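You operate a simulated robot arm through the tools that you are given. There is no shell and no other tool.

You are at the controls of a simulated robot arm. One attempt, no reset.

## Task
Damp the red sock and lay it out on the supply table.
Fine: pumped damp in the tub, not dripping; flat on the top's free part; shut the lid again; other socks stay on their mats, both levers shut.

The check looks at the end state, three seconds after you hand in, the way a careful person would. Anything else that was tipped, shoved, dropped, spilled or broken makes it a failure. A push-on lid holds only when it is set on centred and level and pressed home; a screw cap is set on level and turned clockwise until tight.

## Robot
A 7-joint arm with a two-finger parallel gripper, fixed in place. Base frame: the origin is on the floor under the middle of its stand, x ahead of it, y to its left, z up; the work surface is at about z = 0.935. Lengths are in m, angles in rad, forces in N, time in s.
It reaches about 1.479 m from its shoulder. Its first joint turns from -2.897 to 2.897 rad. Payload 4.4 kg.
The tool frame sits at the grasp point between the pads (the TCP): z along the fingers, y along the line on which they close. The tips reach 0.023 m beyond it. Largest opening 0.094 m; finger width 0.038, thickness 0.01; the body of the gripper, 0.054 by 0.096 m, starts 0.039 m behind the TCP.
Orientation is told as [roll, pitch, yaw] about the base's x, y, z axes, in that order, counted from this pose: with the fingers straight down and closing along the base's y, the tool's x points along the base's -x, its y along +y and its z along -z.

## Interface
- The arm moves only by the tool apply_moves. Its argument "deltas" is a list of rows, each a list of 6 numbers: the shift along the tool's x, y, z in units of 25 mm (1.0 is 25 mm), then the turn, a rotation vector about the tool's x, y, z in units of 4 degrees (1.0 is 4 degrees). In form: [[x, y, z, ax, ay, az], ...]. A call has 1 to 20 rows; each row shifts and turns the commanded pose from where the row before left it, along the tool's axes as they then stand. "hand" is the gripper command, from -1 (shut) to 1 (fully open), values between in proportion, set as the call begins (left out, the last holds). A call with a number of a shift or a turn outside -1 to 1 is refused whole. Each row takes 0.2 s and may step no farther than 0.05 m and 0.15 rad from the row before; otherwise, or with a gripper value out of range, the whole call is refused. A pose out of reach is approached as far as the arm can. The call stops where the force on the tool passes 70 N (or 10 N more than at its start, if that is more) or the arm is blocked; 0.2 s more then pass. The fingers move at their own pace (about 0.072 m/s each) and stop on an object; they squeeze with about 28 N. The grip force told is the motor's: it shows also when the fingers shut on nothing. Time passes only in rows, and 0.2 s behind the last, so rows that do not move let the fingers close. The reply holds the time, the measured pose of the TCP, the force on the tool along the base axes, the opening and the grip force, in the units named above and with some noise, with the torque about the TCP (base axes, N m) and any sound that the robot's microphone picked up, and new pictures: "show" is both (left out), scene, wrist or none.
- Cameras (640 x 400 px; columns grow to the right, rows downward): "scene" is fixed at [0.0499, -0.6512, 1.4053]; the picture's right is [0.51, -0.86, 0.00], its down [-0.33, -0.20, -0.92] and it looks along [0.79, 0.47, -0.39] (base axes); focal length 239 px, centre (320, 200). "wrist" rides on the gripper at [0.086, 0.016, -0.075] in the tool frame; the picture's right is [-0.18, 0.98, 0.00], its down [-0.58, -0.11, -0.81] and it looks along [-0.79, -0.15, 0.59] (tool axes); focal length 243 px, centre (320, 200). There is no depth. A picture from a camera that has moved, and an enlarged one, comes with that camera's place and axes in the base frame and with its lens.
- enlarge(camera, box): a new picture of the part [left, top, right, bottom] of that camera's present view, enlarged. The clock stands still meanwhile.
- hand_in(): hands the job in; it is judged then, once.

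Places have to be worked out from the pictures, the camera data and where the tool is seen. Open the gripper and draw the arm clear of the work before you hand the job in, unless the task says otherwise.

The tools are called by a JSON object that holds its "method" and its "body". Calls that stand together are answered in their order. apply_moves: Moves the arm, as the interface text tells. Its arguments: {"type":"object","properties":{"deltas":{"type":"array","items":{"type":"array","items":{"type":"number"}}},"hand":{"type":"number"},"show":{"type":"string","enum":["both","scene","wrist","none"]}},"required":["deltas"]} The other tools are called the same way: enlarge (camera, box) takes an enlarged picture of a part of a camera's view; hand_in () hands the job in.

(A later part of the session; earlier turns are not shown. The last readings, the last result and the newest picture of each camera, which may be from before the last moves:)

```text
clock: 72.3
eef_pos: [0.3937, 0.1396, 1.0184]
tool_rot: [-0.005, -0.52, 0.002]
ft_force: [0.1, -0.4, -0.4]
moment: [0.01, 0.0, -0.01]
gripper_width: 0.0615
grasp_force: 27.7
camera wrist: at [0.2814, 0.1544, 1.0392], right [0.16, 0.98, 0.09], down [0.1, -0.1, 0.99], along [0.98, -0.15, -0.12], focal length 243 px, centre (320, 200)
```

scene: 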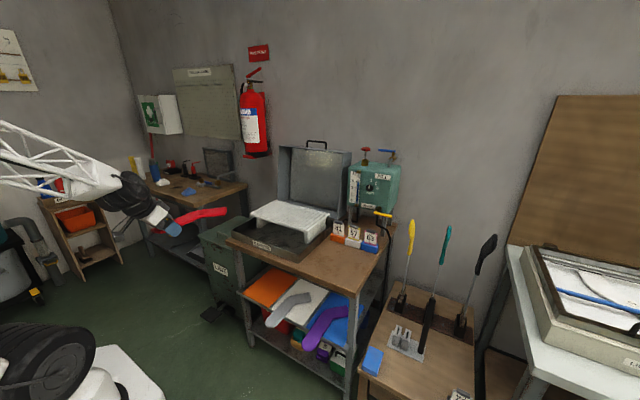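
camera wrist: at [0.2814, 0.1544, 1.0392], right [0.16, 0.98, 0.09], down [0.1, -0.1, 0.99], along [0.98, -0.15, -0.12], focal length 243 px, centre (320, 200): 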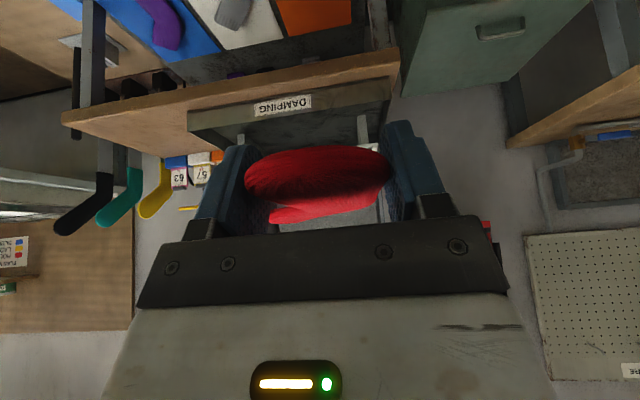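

The sock is held level. I'll carry it over the rack with the toe end near the rack's front edge, about 9 cm above it.

{"method": "apply_moves", "body": {"deltas": [[-0.6, -0.187, 0.4, 0, 0, 0], [-0.899, -0.187, 0.677, 0, 0, 0], [-0.899, -0.187, 0.677, 0, 0, 0], [-0.899, -0.187, 0.677, 0, 0, 0], [-0.899, -0.187, 0.677, 0, 0, 0], [-0.899, -0.187, 0.677, 0, 0, 0], [-0.899, -0.187, 0.677, 0, 0, 0], [-0.899, -0.187, 0.677, 0, 0, 0], [-0.899, -0.187, 0.677, 0, 0, 0], [-0.899, -0.187, 0.677, 0, 0, 0], [-0.899, -0.187, 0.677, 0, 0, 0], [-0.899, -0.187, 0.677, 0, 0, 0], [-0.899, -0.187, 0.677, 0, 0, 0], [-0.899, -0.187, 0.677, 0, 0, 0]]}}

{"method": "enlarge", "body": {"camera": "scene", "box": [200, 120, 360, 260]}}

```text
clock: 75.3
eef_pos: [0.7741, 0.0718, 0.9736]
tool_rot: [-0.006, -0.524, 0.003]
ft_force: [-0.8, -0.2, -0.1]
moment: [0.0, 0.02, 0.04]
gripper_width: 0.0614
grasp_force: 27.3
camera wrist: at [0.6617, 0.0877, 0.9952], right [0.16, 0.98, 0.09], down [0.1, -0.1, 0.99], along [0.98, -0.15, -0.12], focal length 243 px, centre (320, 200)
```

scene: 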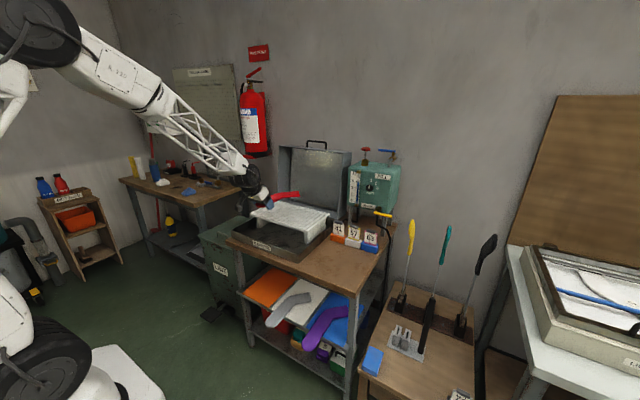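
wrist: 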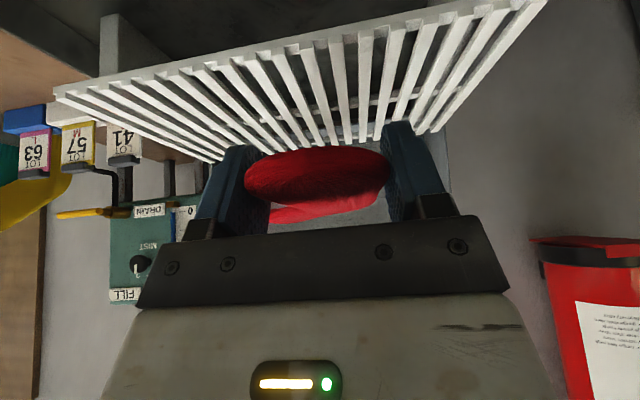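

```text
2.86 times, centred on (280, 190) of scene
camera zoom: at [0.0499, -0.6512, 1.4053], right [0.51, -0.86, 0.0], down [-0.33, -0.2, -0.92], along [0.79, 0.47, -0.39], focal length 684 px, centre (434, 229)
```

zoom: 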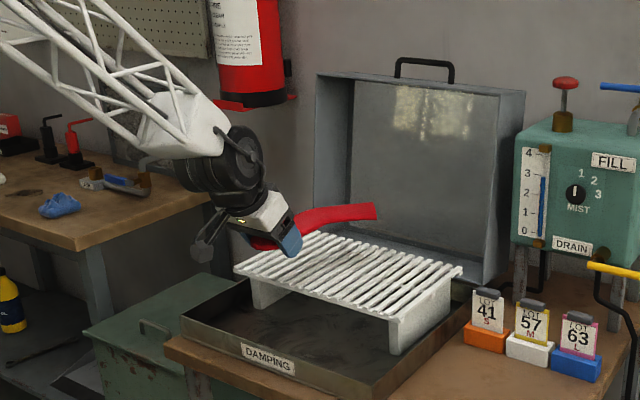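

The rack's front edge triangulates to x≈0.808 with its top at z≈0.868, so the sock is well placed. I'll descend to just above the rods.

{"method": "apply_moves", "body": {"deltas": [[0.32, 0, 0.775, 0, 0, 0], [0.32, 0, 0.775, 0, 0, 0], [0.32, 0, 0.775, 0, 0, 0], [0.32, 0, 0.775, 0, 0, 0]]}}

{"method": "enlarge", "body": {"camera": "scene", "box": [220, 170, 340, 250]}}

```text
clock: 76.3
eef_pos: [0.7866, 0.0702, 0.8887]
tool_rot: [-0.006, -0.525, 0.0]
ft_force: [0.5, 0.6, 0.0]
moment: [-0.03, 0.0, 0.0]
gripper_width: 0.0617
grasp_force: 27.9
camera wrist: at [0.6728, 0.0867, 0.9107], right [0.16, 0.98, 0.09], down [0.1, -0.1, 0.99], along [0.98, -0.15, -0.12], focal length 243 px, centre (320, 200)
```

scene: 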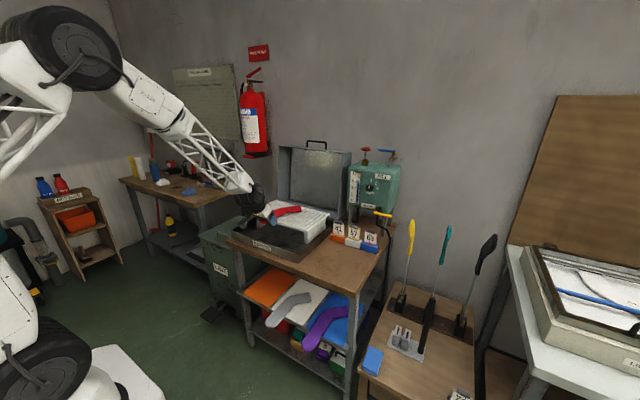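
wrist: 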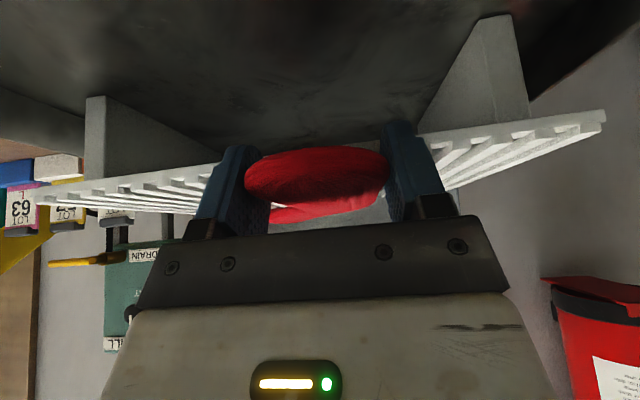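

```text
5.00 times, centred on (280, 210) of scene
camera zoom: at [0.0499, -0.6512, 1.4053], right [0.51, -0.86, 0.0], down [-0.33, -0.2, -0.92], along [0.79, 0.47, -0.39], focal length 1197 px, centre (520, 150)
```

zoom: 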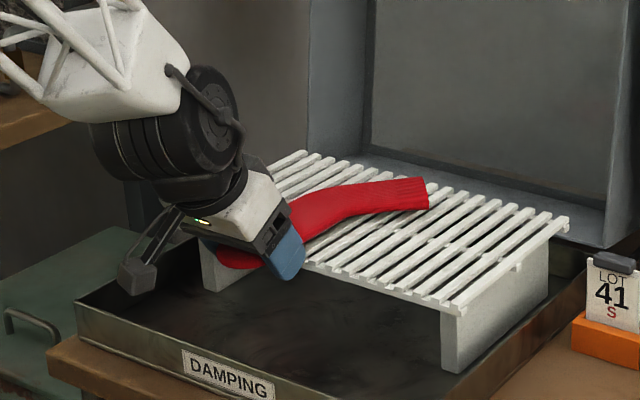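

Very close now, with the fingers just ahead of the rack edge. I'll lower in 2 mm steps, watching the force.

{"method": "apply_moves", "body": {"deltas": [[0.04, 0, 0.07, 0, 0, 0], [0.04, 0, 0.07, 0, 0, 0], [0, 0, 0, 0, 0, 0]], "show": "none"}}

```text
clock: 77.1
eef_pos: [0.785, 0.0708, 0.8877]
tool_rot: [-0.005, -0.525, 0.002]
ft_force: [-26.2, -4.8, 18.2]
moment: [0.61, -0.08, 0.82]
gripper_width: 0.0616
grasp_force: 28.4
stopped in row 3: the force on the tool passed its limit at 73 N (the readings are from after the stop); the commanded pose is now the measured one
```

Contact: there's a −x push as well as upward, so a fingertip probably touches the rack front. I'll ease up 1 mm and back 4 mm, then read again.

{"method": "apply_moves", "body": {"deltas": [[-0.02, 0, -0.035, 0, 0, 0], [0.07, 0, -0.04, 0, 0, 0], [0.07, 0, -0.04, 0, 0, 0]]}}

{"method": "enlarge", "body": {"camera": "wrist", "box": [180, 80, 480, 240]}}

{"method": "enlarge", "body": {"camera": "scene", "box": [240, 190, 310, 240]}}

```text
clock: 77.9
eef_pos: [0.7826, 0.0704, 0.8884]
tool_rot: [-0.005, -0.526, 0.002]
ft_force: [-0.6, 0.2, -0.3]
moment: [0.01, 0.04, -0.02]
gripper_width: 0.0613
grasp_force: 28.0
camera wrist: at [0.6695, 0.0863, 0.9098], right [0.16, 0.98, 0.09], down [0.1, -0.1, 0.99], along [0.98, -0.15, -0.11], focal length 243 px, centre (320, 200)
```

scene: 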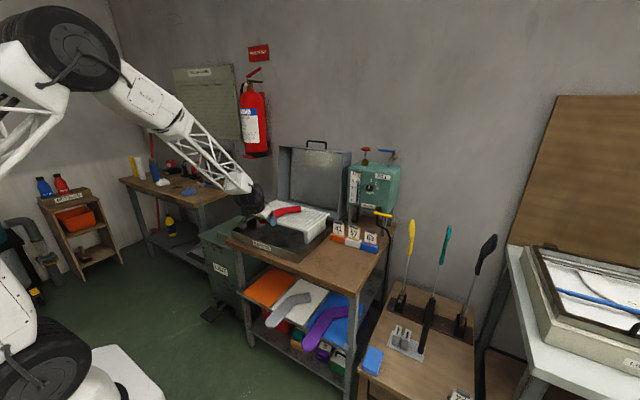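
wrist: 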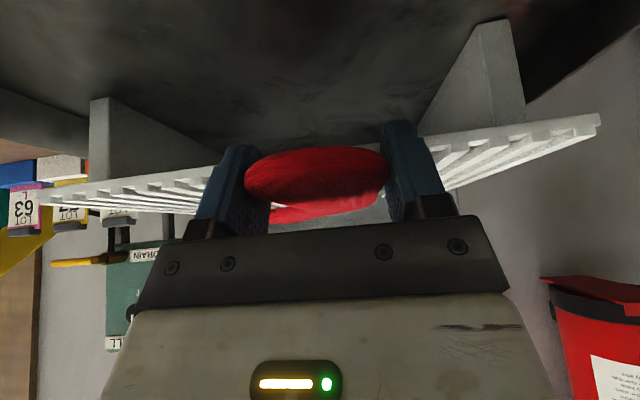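

```text
2.13 times, centred on (330, 160) of wrist
camera zoom: at [0.6695, 0.0863, 0.9098], right [0.16, 0.98, 0.09], down [0.1, -0.1, 0.99], along [0.98, -0.15, -0.11], focal length 518 px, centre (299, 285)
```

zoom: 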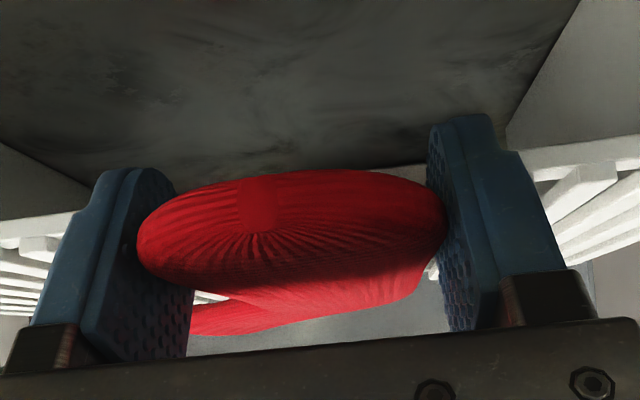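

```text
8.00 times, centred on (275, 215) of scene
camera zoom: at [0.0499, -0.6512, 1.4053], right [0.51, -0.86, 0.0], down [-0.33, -0.2, -0.92], along [0.79, 0.47, -0.39], focal length 1915 px, centre (680, 80)
```

zoom: 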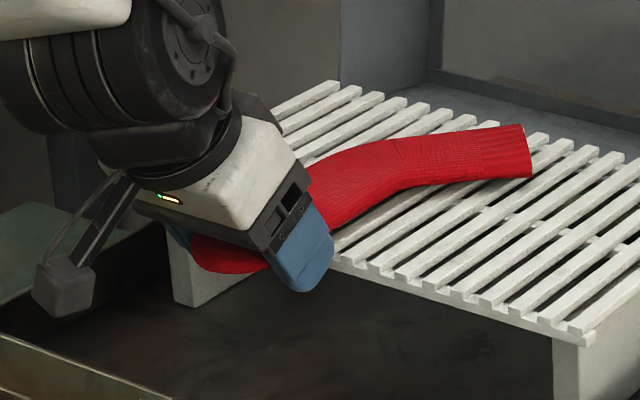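

The tool is unloaded again and the sock looks flat just above the rods. I'll lower in 1 mm steps.

{"method": "apply_moves", "body": {"deltas": [[0.02, 0, 0.035, 0, 0, 0], [0, 0, 0, 0, 0, 0]], "show": "none"}}

{"method": "apply_moves", "body": {"deltas": [[0.02, 0, 0.035, 0, 0, 0], [0, 0, 0, 0, 0, 0]], "show": "none"}}

```text
clock: 78.5
eef_pos: [0.7819, 0.0705, 0.887]
tool_rot: [-0.007, -0.524, 0.002]
ft_force: [-0.7, 0.6, -0.2]
moment: [0.0, 0.03, -0.04]
gripper_width: 0.0618
grasp_force: 27.3
```

```text
clock: 79.1
eef_pos: [0.7809, 0.0702, 0.8872]
tool_rot: [-0.005, -0.525, 0.0]
ft_force: [-0.2, -0.3, -1.0]
moment: [-0.04, -0.01, 0.02]
gripper_width: 0.0617
grasp_force: 28.5
```

{"method": "apply_moves", "body": {"deltas": [[0.02, 0, 0.035, 0, 0, 0], [0.02, 0, 0.035, 0, 0, 0], [0, 0, 0, 0, 0, 0]], "show": "none"}}

```text
clock: 79.9
eef_pos: [0.7809, 0.0703, 0.8842]
tool_rot: [-0.005, -0.526, 0.003]
ft_force: [-0.1, 1.1, -0.8]
moment: [-0.02, 0.02, 0.02]
gripper_width: 0.0614
grasp_force: 28.3
```

{"method": "apply_moves", "body": {"deltas": [[0.02, 0, 0.035, 0, 0, 0], [0.02, 0, 0.035, 0, 0, 0], [0, 0, 0, 0, 0, 0]], "show": "wrist"}}

{"method": "enlarge", "body": {"camera": "scene", "box": [240, 190, 310, 240]}}

```text
clock: 80.7
eef_pos: [0.7832, 0.0698, 0.8818]
tool_rot: [-0.005, -0.526, 0.001]
ft_force: [-11.6, 3.5, 9.8]
moment: [0.11, -0.45, 0.51]
gripper_width: 0.0617
grasp_force: 27.9
camera wrist: at [0.6692, 0.0864, 0.9044], right [0.16, 0.98, 0.09], down [0.1, -0.1, 0.99], along [0.98, -0.15, -0.11], focal length 243 px, centre (320, 200)
```

wrist: 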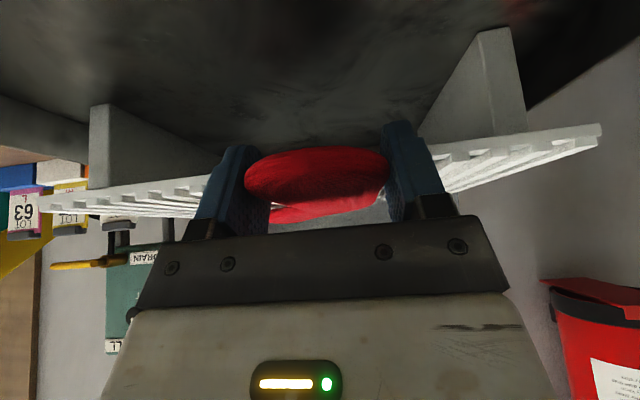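

```text
8.00 times, centred on (275, 215) of scene
camera zoom: at [0.0499, -0.6512, 1.4053], right [0.51, -0.86, 0.0], down [-0.33, -0.2, -0.92], along [0.79, 0.47, -0.39], focal length 1915 px, centre (680, 80)
```

zoom: 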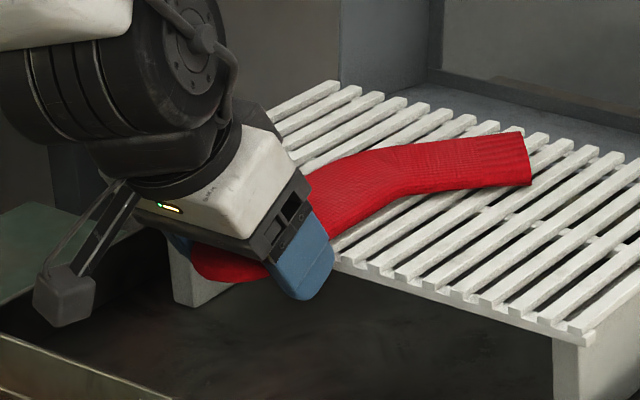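

The fingertip is grazing the rack's front edge again at z≈0.882. I'll back 5 mm and lower a little more so the sock itself meets the rods.

{"method": "apply_moves", "body": {"deltas": [[0.087, 0, -0.05, 0, 0, 0], [0.087, 0, -0.05, 0, 0, 0], [0.02, 0, 0.035, 0, 0, 0], [0.02, 0, 0.035, 0, 0, 0], [0, 0, 0, 0, 0, 0]], "show": "none"}}

{"method": "apply_moves", "body": {"deltas": [[0.02, 0, 0.035, 0, 0, 0], [0.02, 0, 0.035, 0, 0, 0], [0, 0, 0, 0, 0, 0]], "show": "none"}}

```text
clock: 81.9
eef_pos: [0.7774, 0.0709, 0.8801]
tool_rot: [-0.004, -0.527, 0.002]
ft_force: [4.2, -5.7, 26.5]
moment: [-0.12, -0.87, -0.17]
gripper_width: 0.0619
grasp_force: 27.8
```

```text
clock: 82.7
eef_pos: [0.7778, 0.0709, 0.8769]
tool_rot: [-0.007, -0.525, 0.001]
ft_force: [-5.1, 3.1, 23.1]
moment: [0.06, -0.74, 0.09]
gripper_width: 0.0615
grasp_force: 27.7
```

The sock is pressing on the rods with about 25 N up. I'll open the gripper to release it.

{"method": "apply_moves", "body": {"deltas": [[0, 0, -0.04, 0, 0, 0], [0, 0, 0, 0, 0, 0], [0, 0, 0, 0, 0, 0]], "hand": 1}}

{"method": "enlarge", "body": {"camera": "scene", "box": [240, 190, 310, 240]}}

```text
clock: 83.5
eef_pos: [0.7774, 0.07, 0.8771]
tool_rot: [-0.003, -0.526, 0.002]
ft_force: [1.0, -0.7, 0.8]
moment: [-0.01, -0.03, 0.03]
gripper_width: 0.094
grasp_force: 0.0
camera wrist: at [0.664, 0.0865, 0.8996], right [0.16, 0.98, 0.09], down [0.1, -0.1, 0.99], along [0.98, -0.15, -0.11], focal length 243 px, centre (320, 200)
```

scene: 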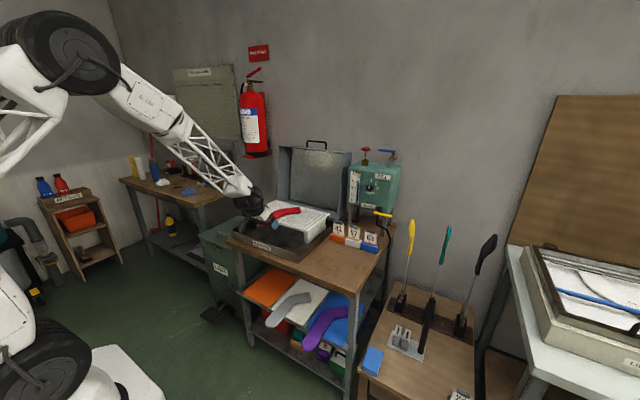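
wrist: 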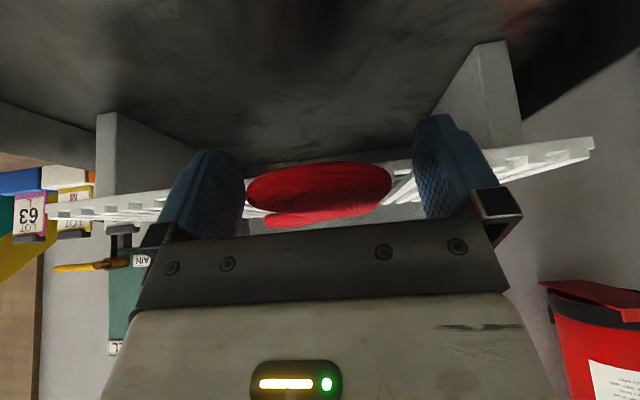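

```text
8.00 times, centred on (275, 215) of scene
camera zoom: at [0.0499, -0.6512, 1.4053], right [0.51, -0.86, 0.0], down [-0.33, -0.2, -0.92], along [0.79, 0.47, -0.39], focal length 1915 px, centre (680, 80)
```

zoom: 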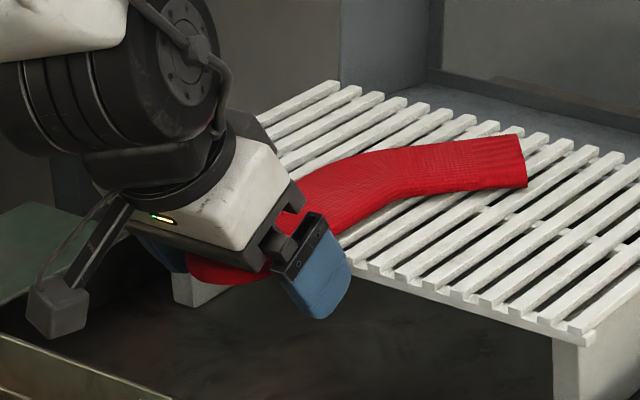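

The sock is resting flat on the rack. I'll retract along the finger axis and check.

{"method": "apply_moves", "body": {"deltas": [[0, 0, -0.4, 0, 0, 0], [0, 0, -0.8, 0, 0, 0], [0, 0, -1, 0, 0, 0], [0, 0, -1, 0, 0, 0], [0, 0, -1, 0, 0, 0], [0, 0, -1, 0, 0, 0], [0, 0, -1, 0, 0, 0], [0, 0, -1, 0, 0, 0], [0, 0, -1, 0, 0, 0]]}}

{"method": "enlarge", "body": {"camera": "scene", "box": [220, 170, 350, 260]}}

```text
clock: 85.5
eef_pos: [0.6741, 0.0711, 1.0536]
tool_rot: [-0.005, -0.525, 0.002]
ft_force: [-0.1, -0.1, 0.1]
moment: [0.0, -0.03, 0.0]
gripper_width: 0.0939
grasp_force: 0.0
camera wrist: at [0.5604, 0.0875, 1.0762], right [0.16, 0.98, 0.09], down [0.1, -0.1, 0.99], along [0.98, -0.15, -0.11], focal length 243 px, centre (320, 200)
```

scene: 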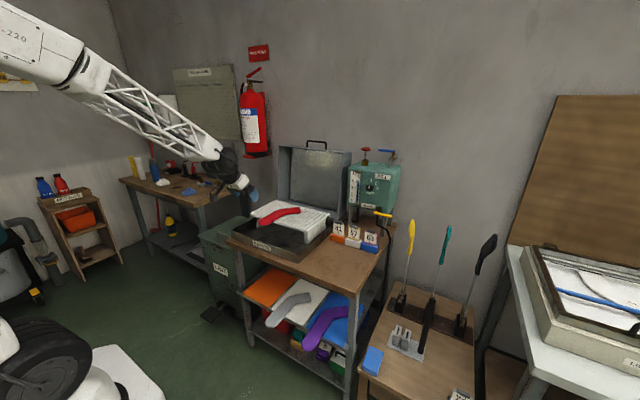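
wrist: 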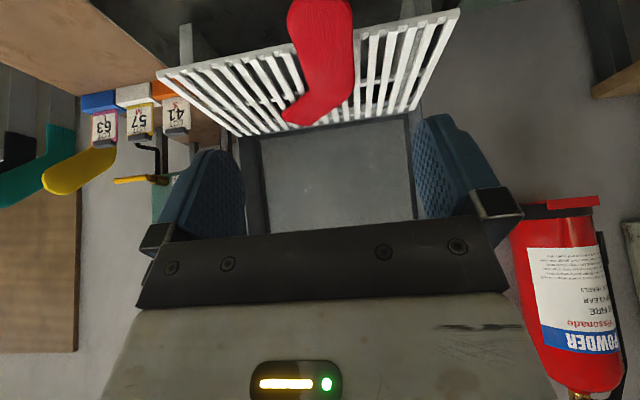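

```text
4.44 times, centred on (285, 215) of scene
camera zoom: at [0.0499, -0.6512, 1.4053], right [0.51, -0.86, 0.0], down [-0.33, -0.2, -0.92], along [0.79, 0.47, -0.39], focal length 1064 px, centre (476, 133)
```

zoom: 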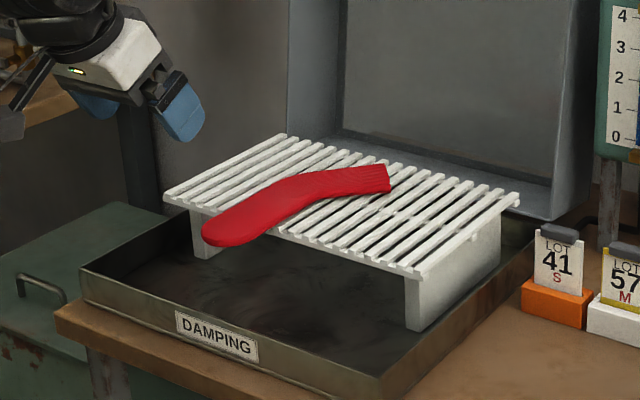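

The sock lies flat on the rack, toe overhanging slightly, all inside the tub footprint. Now I need the handle's present place to close the lid.

{"method": "enlarge", "body": {"camera": "scene", "box": [270, 130, 360, 200]}}

```text
5.71 times, centred on (315, 165) of scene
camera zoom: at [0.0499, -0.6512, 1.4053], right [0.51, -0.86, 0.0], down [-0.33, -0.2, -0.92], along [0.79, 0.47, -0.39], focal length 1368 px, centre (349, 400)
```

zoom: 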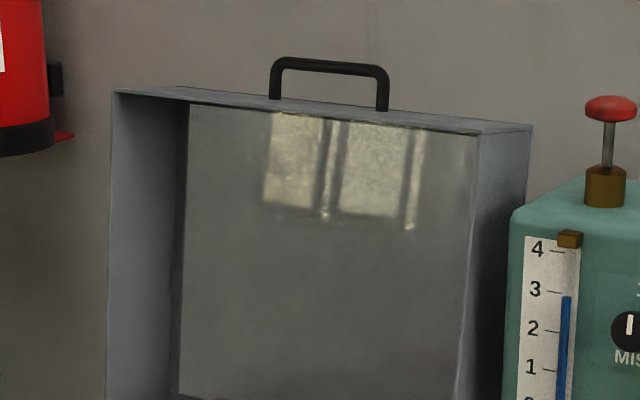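

The bar is now at about (1.174, 0.038, 1.189), with the lid resting at roughly 97°. I'll raise and level the gripper and start turning it to close along x.

{"method": "apply_moves", "body": {"deltas": [[0, 0, -0.9, 0, 1, 0], [0, 0, -0.9, 0, 1, 0], [0, 0, -0.9, 0, 1, 0], [0, 0, -0.9, 0, 1, 0], [0, 0, -0.9, 0, 1, 0], [0, 0, -0.9, 0, 1, 0], [0, 0, -0.9, 0, 1, 0], [0, 0, -0.9, 0, 0.52, 0], [0, 0, -0.5, 0, 0, 1], [0, 0, -0.5, 0, 0, 1], [0, 0, -0.5, 0, 0, 1], [0, 0, -0.5, 0, 0, 1], [0, 0, 0, 0, 0, 1], [0, 0, 0, 0, 0, 1], [0, 0, 0, 0, 0, 1], [0, 0, 0, 0, 0, 1], [0, 0, 0, 0, 0, 1], [0, 0, 0, 0, 0, 1], [0, 0, 0, 0, 0, 1], [0, 0, 0, 0, 0, 1]], "hand": -0.02, "show": "none"}}

{"method": "apply_moves", "body": {"deltas": [[0, 0, 0, 0, 0, 1], [0, 0, 0, 0, 0, 1], [0, 0, 0, 0, 0, 1], [0, 0, 0, 0, 0, 1], [0, 0, 0, 0, 0, 1], [0, 0, 0, 0, 0, 1], [0, 0, 0, 0, 0, 1], [0, 0, 0, 0, 0, 1], [0, 0, 0, 0, 0, 1], [0, 0, 0, 0, 0, 1], [0, 0, 0, 0, 0, 0.5], [0, 0, 0, -1, 0, 0], [0, 0, 0, -1, 0, 0], [0, 0, 0, -1, 0, 0], [0, 0, 0, -1, 0, 0], [0, 0, 0, -1, 0, 0]], "show": "both"}}

```text
clock: 89.7
eef_pos: [0.6233, 0.0717, 1.2766]
tool_rot: [-0.004, -0.003, -0.84]
ft_force: [0.5, 0.8, 0.3]
moment: [0.01, -0.02, 0.01]
gripper_width: 0.0459
grasp_force: 0.1
```

```text
clock: 93.1
eef_pos: [0.6241, 0.0736, 1.2771]
tool_rot: [0.352, -0.006, -1.572]
ft_force: [0.0, -0.1, -0.2]
moment: [0.0, -0.02, 0.0]
gripper_width: 0.046
grasp_force: 0.0
camera wrist: at [0.6134, 0.1592, 1.3523], right [0.92, -0.18, 0.34], down [-0.38, -0.58, 0.72], along [0.06, -0.8, -0.6], focal length 243 px, centre (320, 200)
```

scene: 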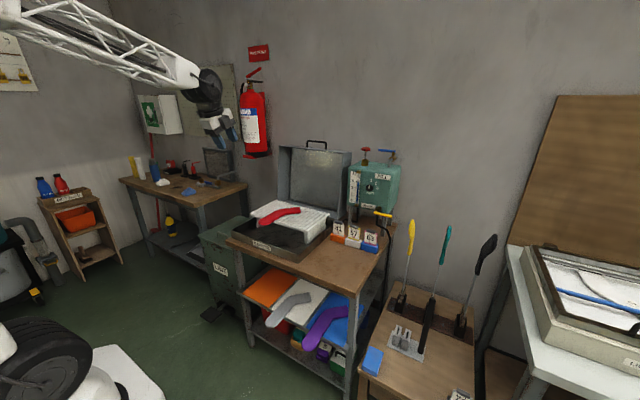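
wrist: 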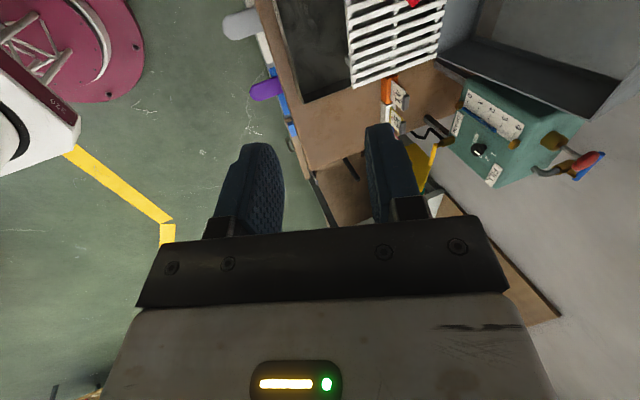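

Orientation is set with a 20° tilt, closing along x. I'll move over to hover above the handle bar.

{"method": "apply_moves", "body": {"deltas": [[-0.071, 0.974, 0.372, 0, 0, 0], [-0.071, 0.974, 0.372, 0, 0, 0], [-0.071, 0.974, 0.372, 0, 0, 0], [-0.071, 0.974, 0.372, 0, 0, 0], [-0.071, 0.974, 0.372, 0, 0, 0], [-0.071, 0.974, 0.372, 0, 0, 0], [-0.071, 0.974, 0.372, 0, 0, 0], [-0.071, 0.974, 0.372, 0, 0, 0], [-0.071, 0.974, 0.372, 0, 0, 0], [-0.071, 0.974, 0.372, 0, 0, 0], [-0.071, 0.974, 0.372, 0, 0, 0], [-0.071, 0.974, 0.372, 0, 0, 0], [-0.071, 0.974, 0.372, 0, 0, 0], [-0.071, 0.974, 0.372, 0, 0, 0], [-0.071, 0.974, 0.372, 0, 0, 0], [-0.071, 0.974, 0.372, 0, 0, 0], [-0.071, 0.974, 0.372, 0, 0, 0], [-0.071, 0.974, 0.372, 0, 0, 0], [-0.071, 0.974, 0.372, 0, 0, 0], [-0.071, 0.974, 0.372, 0, 0, 0]]}}

{"method": "enlarge", "body": {"camera": "scene", "box": [270, 110, 370, 190]}}

```text
clock: 97.3
eef_pos: [1.1449, 0.0349, 1.27]
tool_rot: [0.351, -0.004, -1.572]
ft_force: [0.0, 0.4, 1.5]
moment: [0.0, 0.01, 0.02]
gripper_width: 0.0461
grasp_force: 0.1
camera wrist: at [1.134, 0.1216, 1.3457], right [0.92, -0.18, 0.34], down [-0.38, -0.58, 0.72], along [0.06, -0.8, -0.6], focal length 243 px, centre (320, 200)
```

scene: 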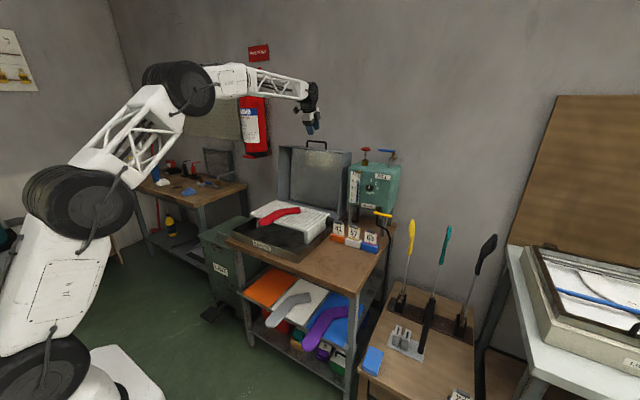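
wrist: 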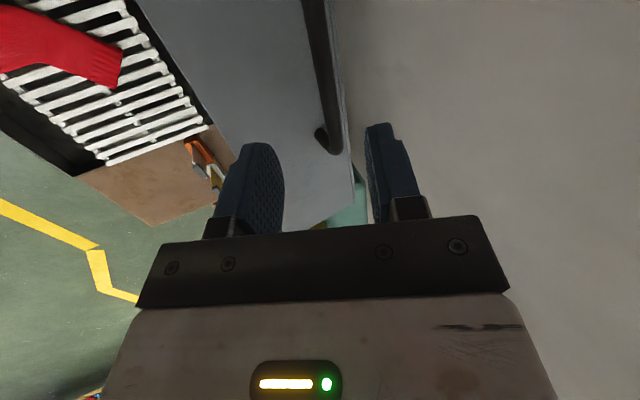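

```text
5.00 times, centred on (320, 150) of scene
camera zoom: at [0.0499, -0.6512, 1.4053], right [0.51, -0.86, 0.0], down [-0.33, -0.2, -0.92], along [0.79, 0.47, -0.39], focal length 1197 px, centre (320, 450)
```

zoom: 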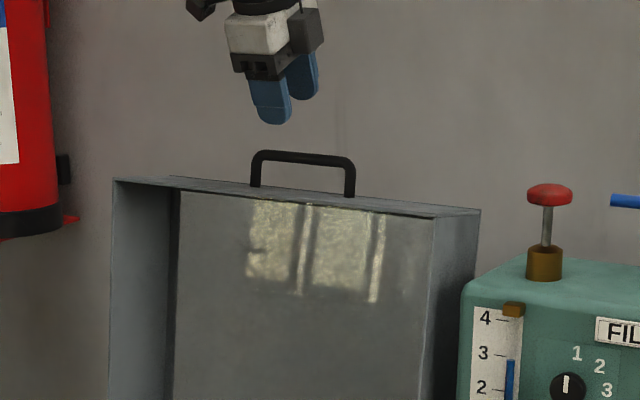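

The bar triangulates to x≈1.175, z≈1.19, right on the finger axis. I'll advance along it to straddle the bar.

{"method": "apply_moves", "body": {"deltas": [[0, 0.02, 0.6, 0, 0, 0], [0, 0, 0.6, 0, 0, 0], [0, 0, 0.6, 0, 0, 0], [0, 0, 0.6, 0, 0, 0], [0, 0, 0.5, 0, 0, 0]]}}

{"method": "enlarge", "body": {"camera": "scene", "box": [270, 110, 370, 190]}}

```text
clock: 98.5
eef_pos: [1.1705, 0.035, 1.1992]
tool_rot: [0.35, -0.005, -1.573]
ft_force: [-0.1, 0.0, 1.0]
moment: [0.02, -0.05, -0.02]
gripper_width: 0.046
grasp_force: 0.1
camera wrist: at [1.159, 0.1223, 1.2758], right [0.92, -0.18, 0.34], down [-0.38, -0.58, 0.72], along [0.06, -0.8, -0.6], focal length 243 px, centre (320, 200)
```

scene: 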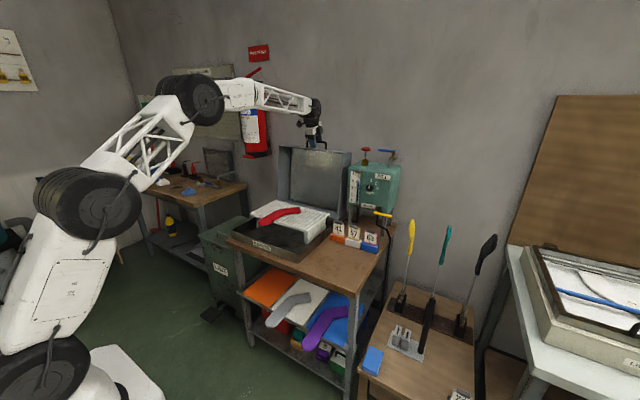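
wrist: 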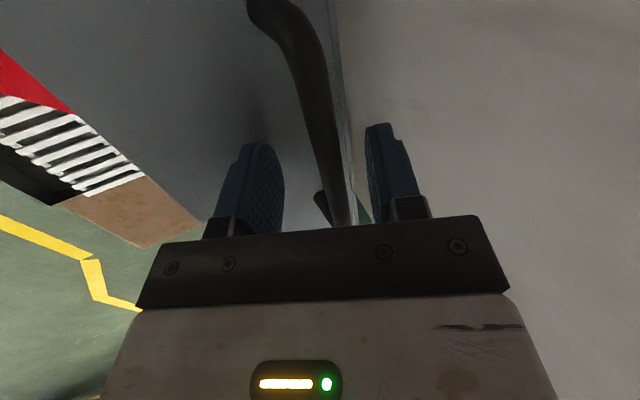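

```text
5.00 times, centred on (320, 150) of scene
camera zoom: at [0.0499, -0.6512, 1.4053], right [0.51, -0.86, 0.0], down [-0.33, -0.2, -0.92], along [0.79, 0.47, -0.39], focal length 1197 px, centre (320, 450)
```

zoom: 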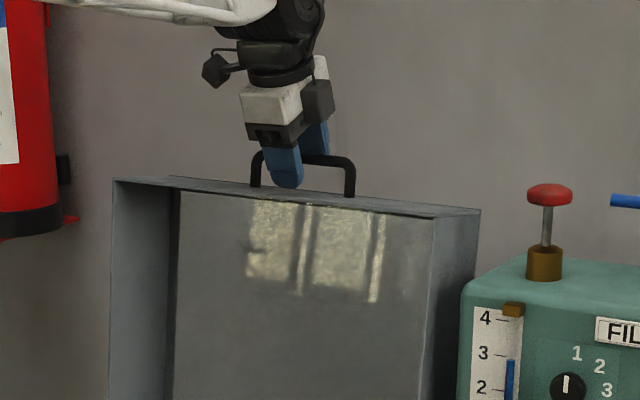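

The bar is between the fingers. I'll narrow the opening slightly and pull the lid forward along the arc, gradually increasing tilt so the lower finger will support it.

{"method": "apply_moves", "body": {"deltas": [[0, 0, 0, 0, 0, 0], [0, -0.3, -0.2, 0, 0, 0], [0, -0.43, -0.334, -0.25, 0, 0], [0, -0.439, -0.326, -0.25, 0, 0], [0, -0.445, -0.318, -0.25, 0, 0], [0, -0.45, -0.311, -0.25, 0, 0], [0, -0.456, -0.303, -0.25, 0, 0], [0, -0.461, -0.295, -0.25, 0, 0], [0, -0.466, -0.287, -0.25, 0, 0]], "hand": -0.36}}

{"method": "enlarge", "body": {"camera": "scene", "box": [270, 110, 370, 190]}}

```text
clock: 100.5
eef_pos: [1.0669, 0.0355, 1.2215]
tool_rot: [0.471, -0.005, -1.569]
ft_force: [0.5, 0.7, 1.7]
moment: [0.02, -0.04, 0.02]
gripper_width: 0.0313
grasp_force: 1.1
camera wrist: at [1.0475, 0.1219, 1.2952], right [0.88, -0.18, 0.45], down [-0.46, -0.58, 0.67], along [0.14, -0.8, -0.59], focal length 243 px, centre (320, 200)
```

scene: 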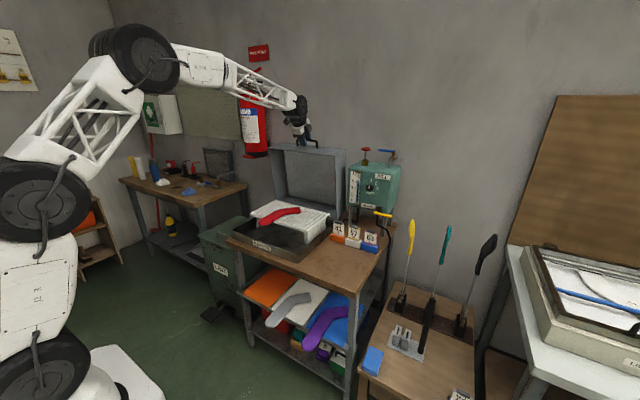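
wrist: 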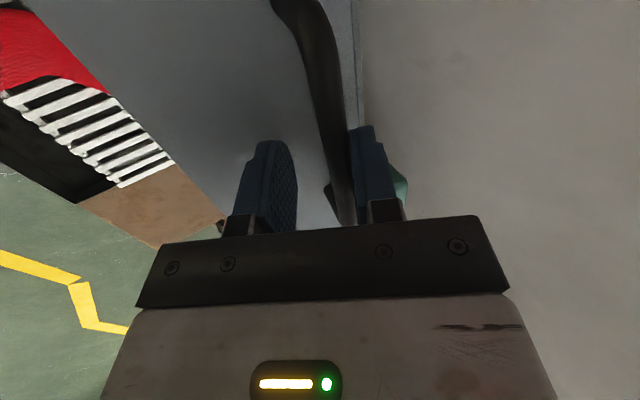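

```text
5.00 times, centred on (320, 150) of scene
camera zoom: at [0.0499, -0.6512, 1.4053], right [0.51, -0.86, 0.0], down [-0.33, -0.2, -0.92], along [0.79, 0.47, -0.39], focal length 1197 px, centre (320, 450)
```

zoom: 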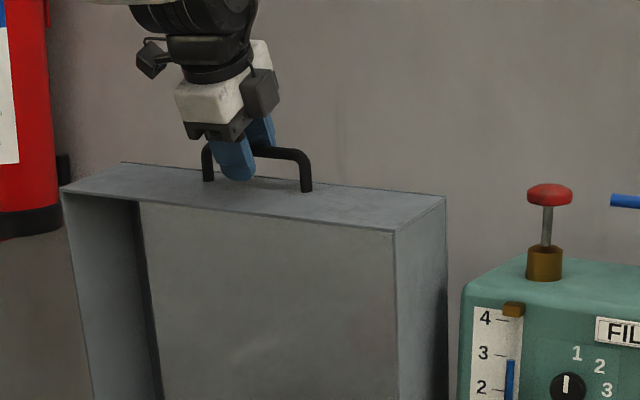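

The lid follows. The bar has drifted toward the fingertips, so I'll advance the fingers 1 cm deeper while continuing past the balance point.

{"method": "apply_moves", "body": {"deltas": [[0, -0.4, -0.1, -0.25, 0, 0], [0, -0.45, -0.14, -0.25, 0, 0], [0, -0.476, -0.14, -0.25, 0, 0], [0, -0.48, -0.22, -0.25, 0, 0], [0, -0.485, -0.253, -0.25, 0, 0], [0, -0.489, -0.245, -0.25, 0, 0], [0, -0.493, -0.236, -0.25, 0, 0], [0, -0.497, -0.228, -0.25, 0, 0]]}}

{"method": "enlarge", "body": {"camera": "scene", "box": [240, 110, 360, 200]}}

```text
clock: 102.3
eef_pos: [0.9655, 0.0349, 1.206]
tool_rot: [0.611, -0.006, -1.571]
ft_force: [-0.1, -0.5, 0.6]
moment: [-0.01, 0.0, 0.0]
gripper_width: 0.0301
grasp_force: 0.5
camera wrist: at [0.9357, 0.1216, 1.2763], right [0.81, -0.18, 0.56], down [-0.55, -0.58, 0.6], along [0.22, -0.8, -0.57], focal length 243 px, centre (320, 200)
```

scene: 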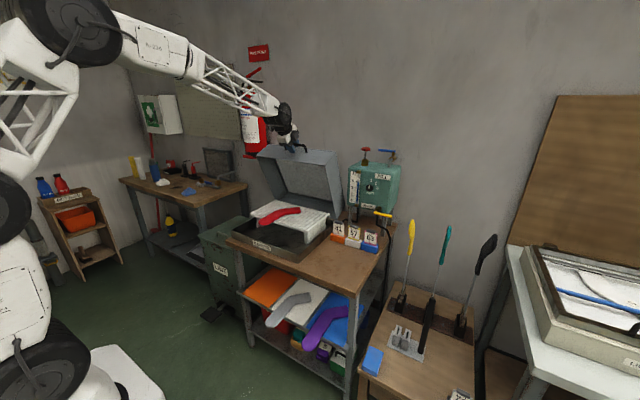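
wrist: 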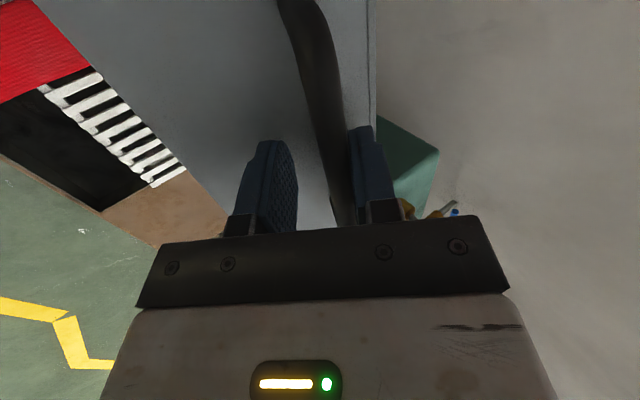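

```text
4.44 times, centred on (300, 155) of scene
camera zoom: at [0.0499, -0.6512, 1.4053], right [0.51, -0.86, 0.0], down [-0.33, -0.2, -0.92], along [0.79, 0.47, -0.39], focal length 1064 px, centre (409, 400)
```

zoom: 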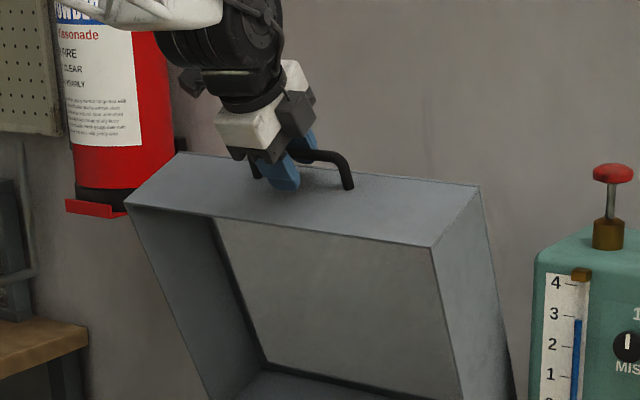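

All smooth; the lid is near 67° and the bar is well seated. I'll continue lowering it along the arc to about 37°.

{"method": "apply_moves", "body": {"deltas": [[0, -0.501, -0.219, -0.25, 0, 0], [0, -0.505, -0.21, -0.25, 0, 0], [0, -0.509, -0.201, -0.25, 0, 0], [0, -0.512, -0.192, -0.25, 0, 0], [0, -0.515, -0.184, -0.25, 0, 0], [0, -0.52, -0.169, 0, 0, 0], [0, -0.526, -0.151, 0, 0, 0], [0, -0.531, -0.132, 0, 0, 0], [0, -0.535, -0.114, 0, 0, 0], [0, -0.539, -0.095, 0, 0, 0], [0, -0.542, -0.076, 0, 0, 0], [0, -0.544, -0.057, 0, 0, 0], [0, -0.546, -0.038, 0, 0, 0], [0, -0.547, -0.019, 0, 0, 0], [0, -0.547, 0, 0, 0, 0]]}}

{"method": "enlarge", "body": {"camera": "scene", "box": [220, 140, 360, 240]}}

```text
clock: 105.5
eef_pos: [0.7838, 0.0359, 1.1173]
tool_rot: [0.697, -0.005, -1.572]
ft_force: [-0.3, -0.4, -0.5]
moment: [0.03, 0.01, 0.01]
gripper_width: 0.0303
grasp_force: 0.4
camera wrist: at [0.7478, 0.1219, 1.1864], right [0.75, -0.18, 0.63], down [-0.6, -0.58, 0.55], along [0.27, -0.8, -0.54], focal length 243 px, centre (320, 200)
```

scene: 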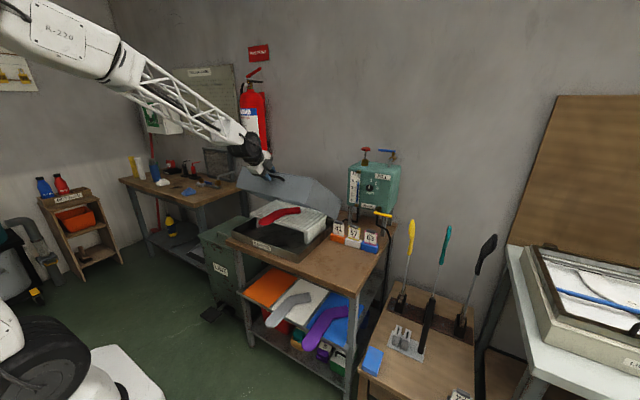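
wrist: 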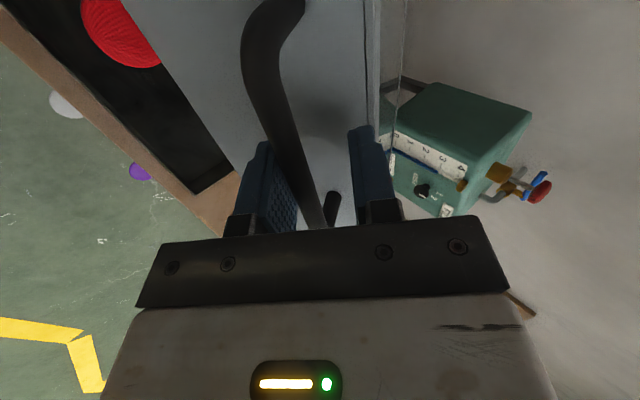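

```text
4.00 times, centred on (290, 190) of scene
camera zoom: at [0.0499, -0.6512, 1.4053], right [0.51, -0.86, 0.0], down [-0.33, -0.2, -0.92], along [0.79, 0.47, -0.39], focal length 958 px, centre (440, 240)
```

zoom: 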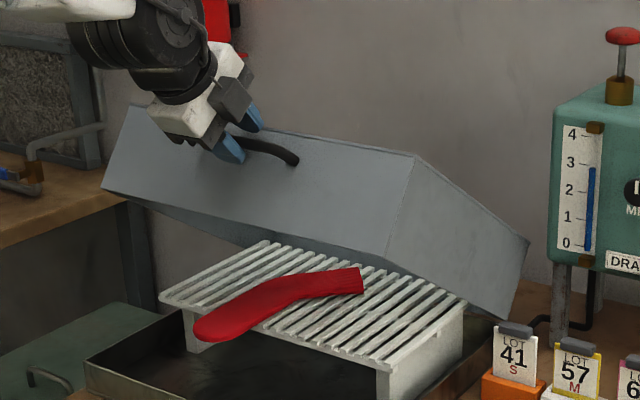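

The lid rests on the lower finger at about 35°. I'll continue lowering to about 7°.

{"method": "apply_moves", "body": {"deltas": [[0, -0.546, 0.038, 0, 0, 0], [0, -0.544, 0.057, 0, 0, 0], [0, -0.542, 0.076, 0, 0, 0], [0, -0.539, 0.095, 0, 0, 0], [0, -0.535, 0.114, 0, 0, 0], [0, -0.531, 0.132, 0, 0, 0], [0, -0.526, 0.151, 0, 0, 0], [0, -0.52, 0.169, 0, 0, 0], [0, -0.514, 0.187, 0, 0, 0], [0, -0.507, 0.205, 0, 0, 0], [0, -0.5, 0.222, 0, 0, 0], [0, -0.492, 0.24, 0, 0, 0], [0, -0.483, 0.257, 0, 0, 0], [0, -0.474, 0.274, 0, 0, 0]]}}

{"method": "enlarge", "body": {"camera": "scene", "box": [220, 160, 360, 260]}}

```text
clock: 108.1
eef_pos: [0.6912, 0.036, 0.9892]
tool_rot: [0.699, -0.005, -1.571]
ft_force: [4.0, 0.0, -3.4]
moment: [-0.33, -0.03, 0.55]
gripper_width: 0.0114
grasp_force: 17.9
stopped in row 12: the force on the tool passed its limit at 84 N (the readings are from after the stop); the commanded pose is now the measured one
camera wrist: at [0.6556, 0.1221, 1.0564], right [0.75, -0.18, 0.63], down [-0.6, -0.58, 0.55], along [0.27, -0.8, -0.54], focal length 243 px, centre (320, 200)
```

scene: 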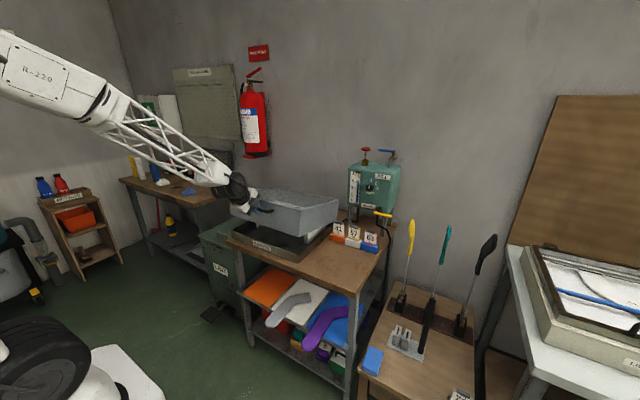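
wrist: 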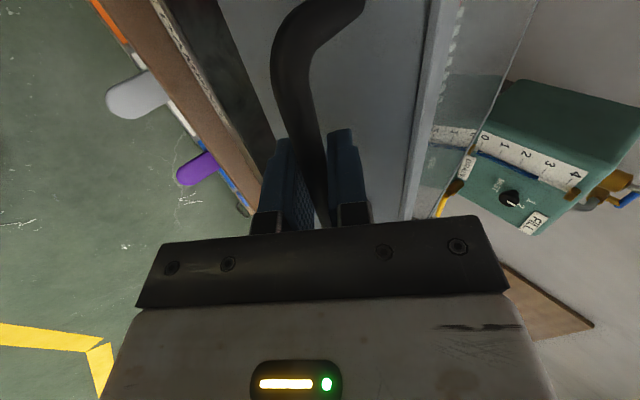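

```text
4.00 times, centred on (290, 210) of scene
camera zoom: at [0.0499, -0.6512, 1.4053], right [0.51, -0.86, 0.0], down [-0.33, -0.2, -0.92], along [0.79, 0.47, -0.39], focal length 958 px, centre (440, 160)
```

zoom: 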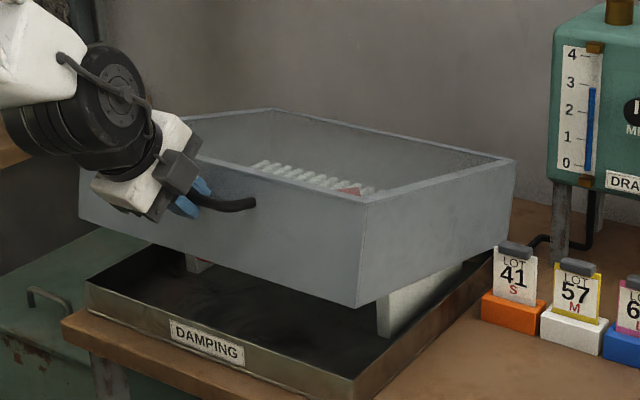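

The upper fingertip touched the hood's front face because the fingers were inserted too far. I'll back out about 9 mm along the finger axis and let things settle.

{"method": "apply_moves", "body": {"deltas": [[0, 0, -0.12, 0, 0, 0], [0, 0, -0.12, 0, 0, 0], [0, 0, -0.12, 0, 0, 0], [0, 0, 0, 0, 0, 0]]}}

```text
clock: 109.1
eef_pos: [0.6852, 0.0359, 0.997]
tool_rot: [0.7, -0.005, -1.573]
ft_force: [-0.3, 0.3, -0.8]
moment: [-0.04, -0.01, 0.03]
gripper_width: 0.0307
grasp_force: 0.6
camera wrist: at [0.6494, 0.1222, 1.0642], right [0.75, -0.18, 0.63], down [-0.6, -0.58, 0.55], along [0.27, -0.8, -0.55], focal length 243 px, centre (320, 200)
```

scene: 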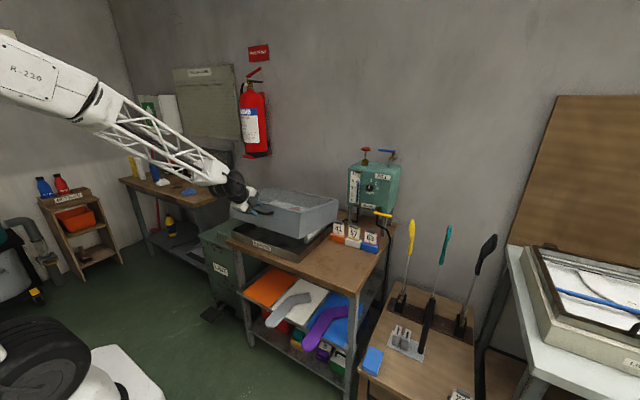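
wrist: 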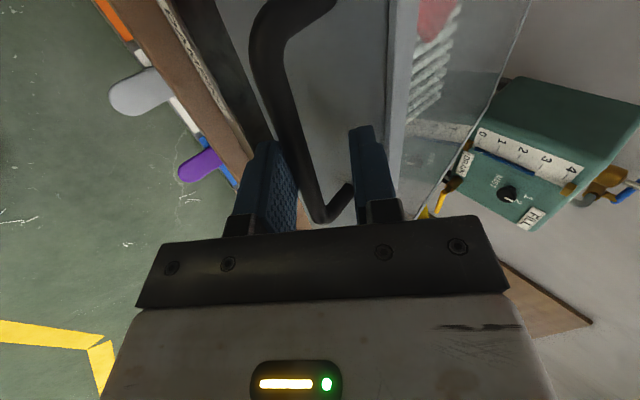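

Settled, with the lid at about 11° resting on the lower finger. I'll lower the rest slowly.

{"method": "apply_moves", "body": {"deltas": [[0, -0.366, 0.185, 0, 0, 0], [0, -0.361, 0.194, 0, 0, 0], [0, -0.356, 0.204, 0, 0, 0], [0, -0.35, 0.213, 0, 0, 0], [0, -0.345, 0.222, 0, 0, 0], [0, -0.339, 0.231, 0, 0, 0], [0, -0.333, 0.24, 0, 0, 0], [0, -0.25, 0.18, 0, 0, 0], [0, 0, 0, 0, 0, 0]]}}

{"method": "enlarge", "body": {"camera": "scene", "box": [220, 170, 360, 260]}}

```text
clock: 111.1
eef_pos: [0.6597, 0.0356, 0.9196]
tool_rot: [0.699, -0.003, -1.573]
ft_force: [-0.3, 0.1, -0.6]
moment: [0.0, 0.01, -0.01]
gripper_width: 0.0304
grasp_force: 0.1
camera wrist: at [0.6248, 0.122, 0.9874], right [0.75, -0.18, 0.63], down [-0.6, -0.58, 0.55], along [0.27, -0.8, -0.54], focal length 243 px, centre (320, 200)
```

scene: 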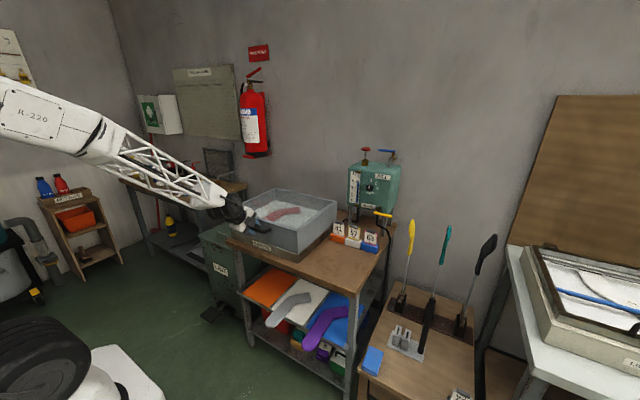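
wrist: 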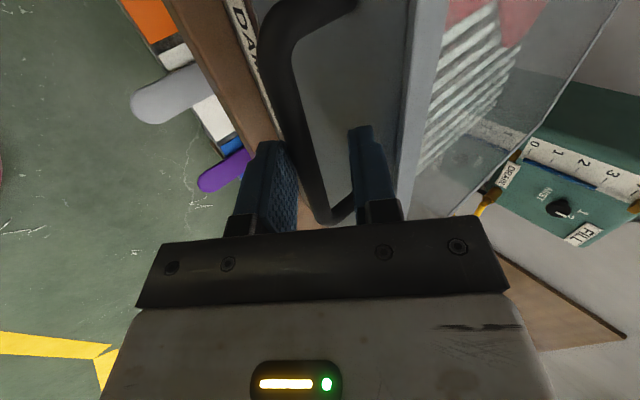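

```text
4.44 times, centred on (290, 215) of scene
camera zoom: at [0.0499, -0.6512, 1.4053], right [0.51, -0.86, 0.0], down [-0.33, -0.2, -0.92], along [0.79, 0.47, -0.39], focal length 1064 px, centre (453, 133)
```

zoom: 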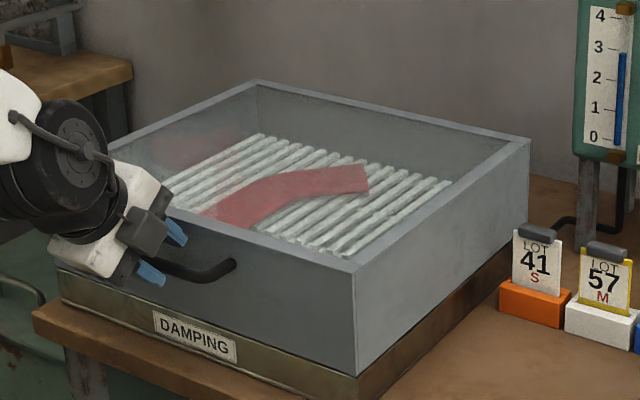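

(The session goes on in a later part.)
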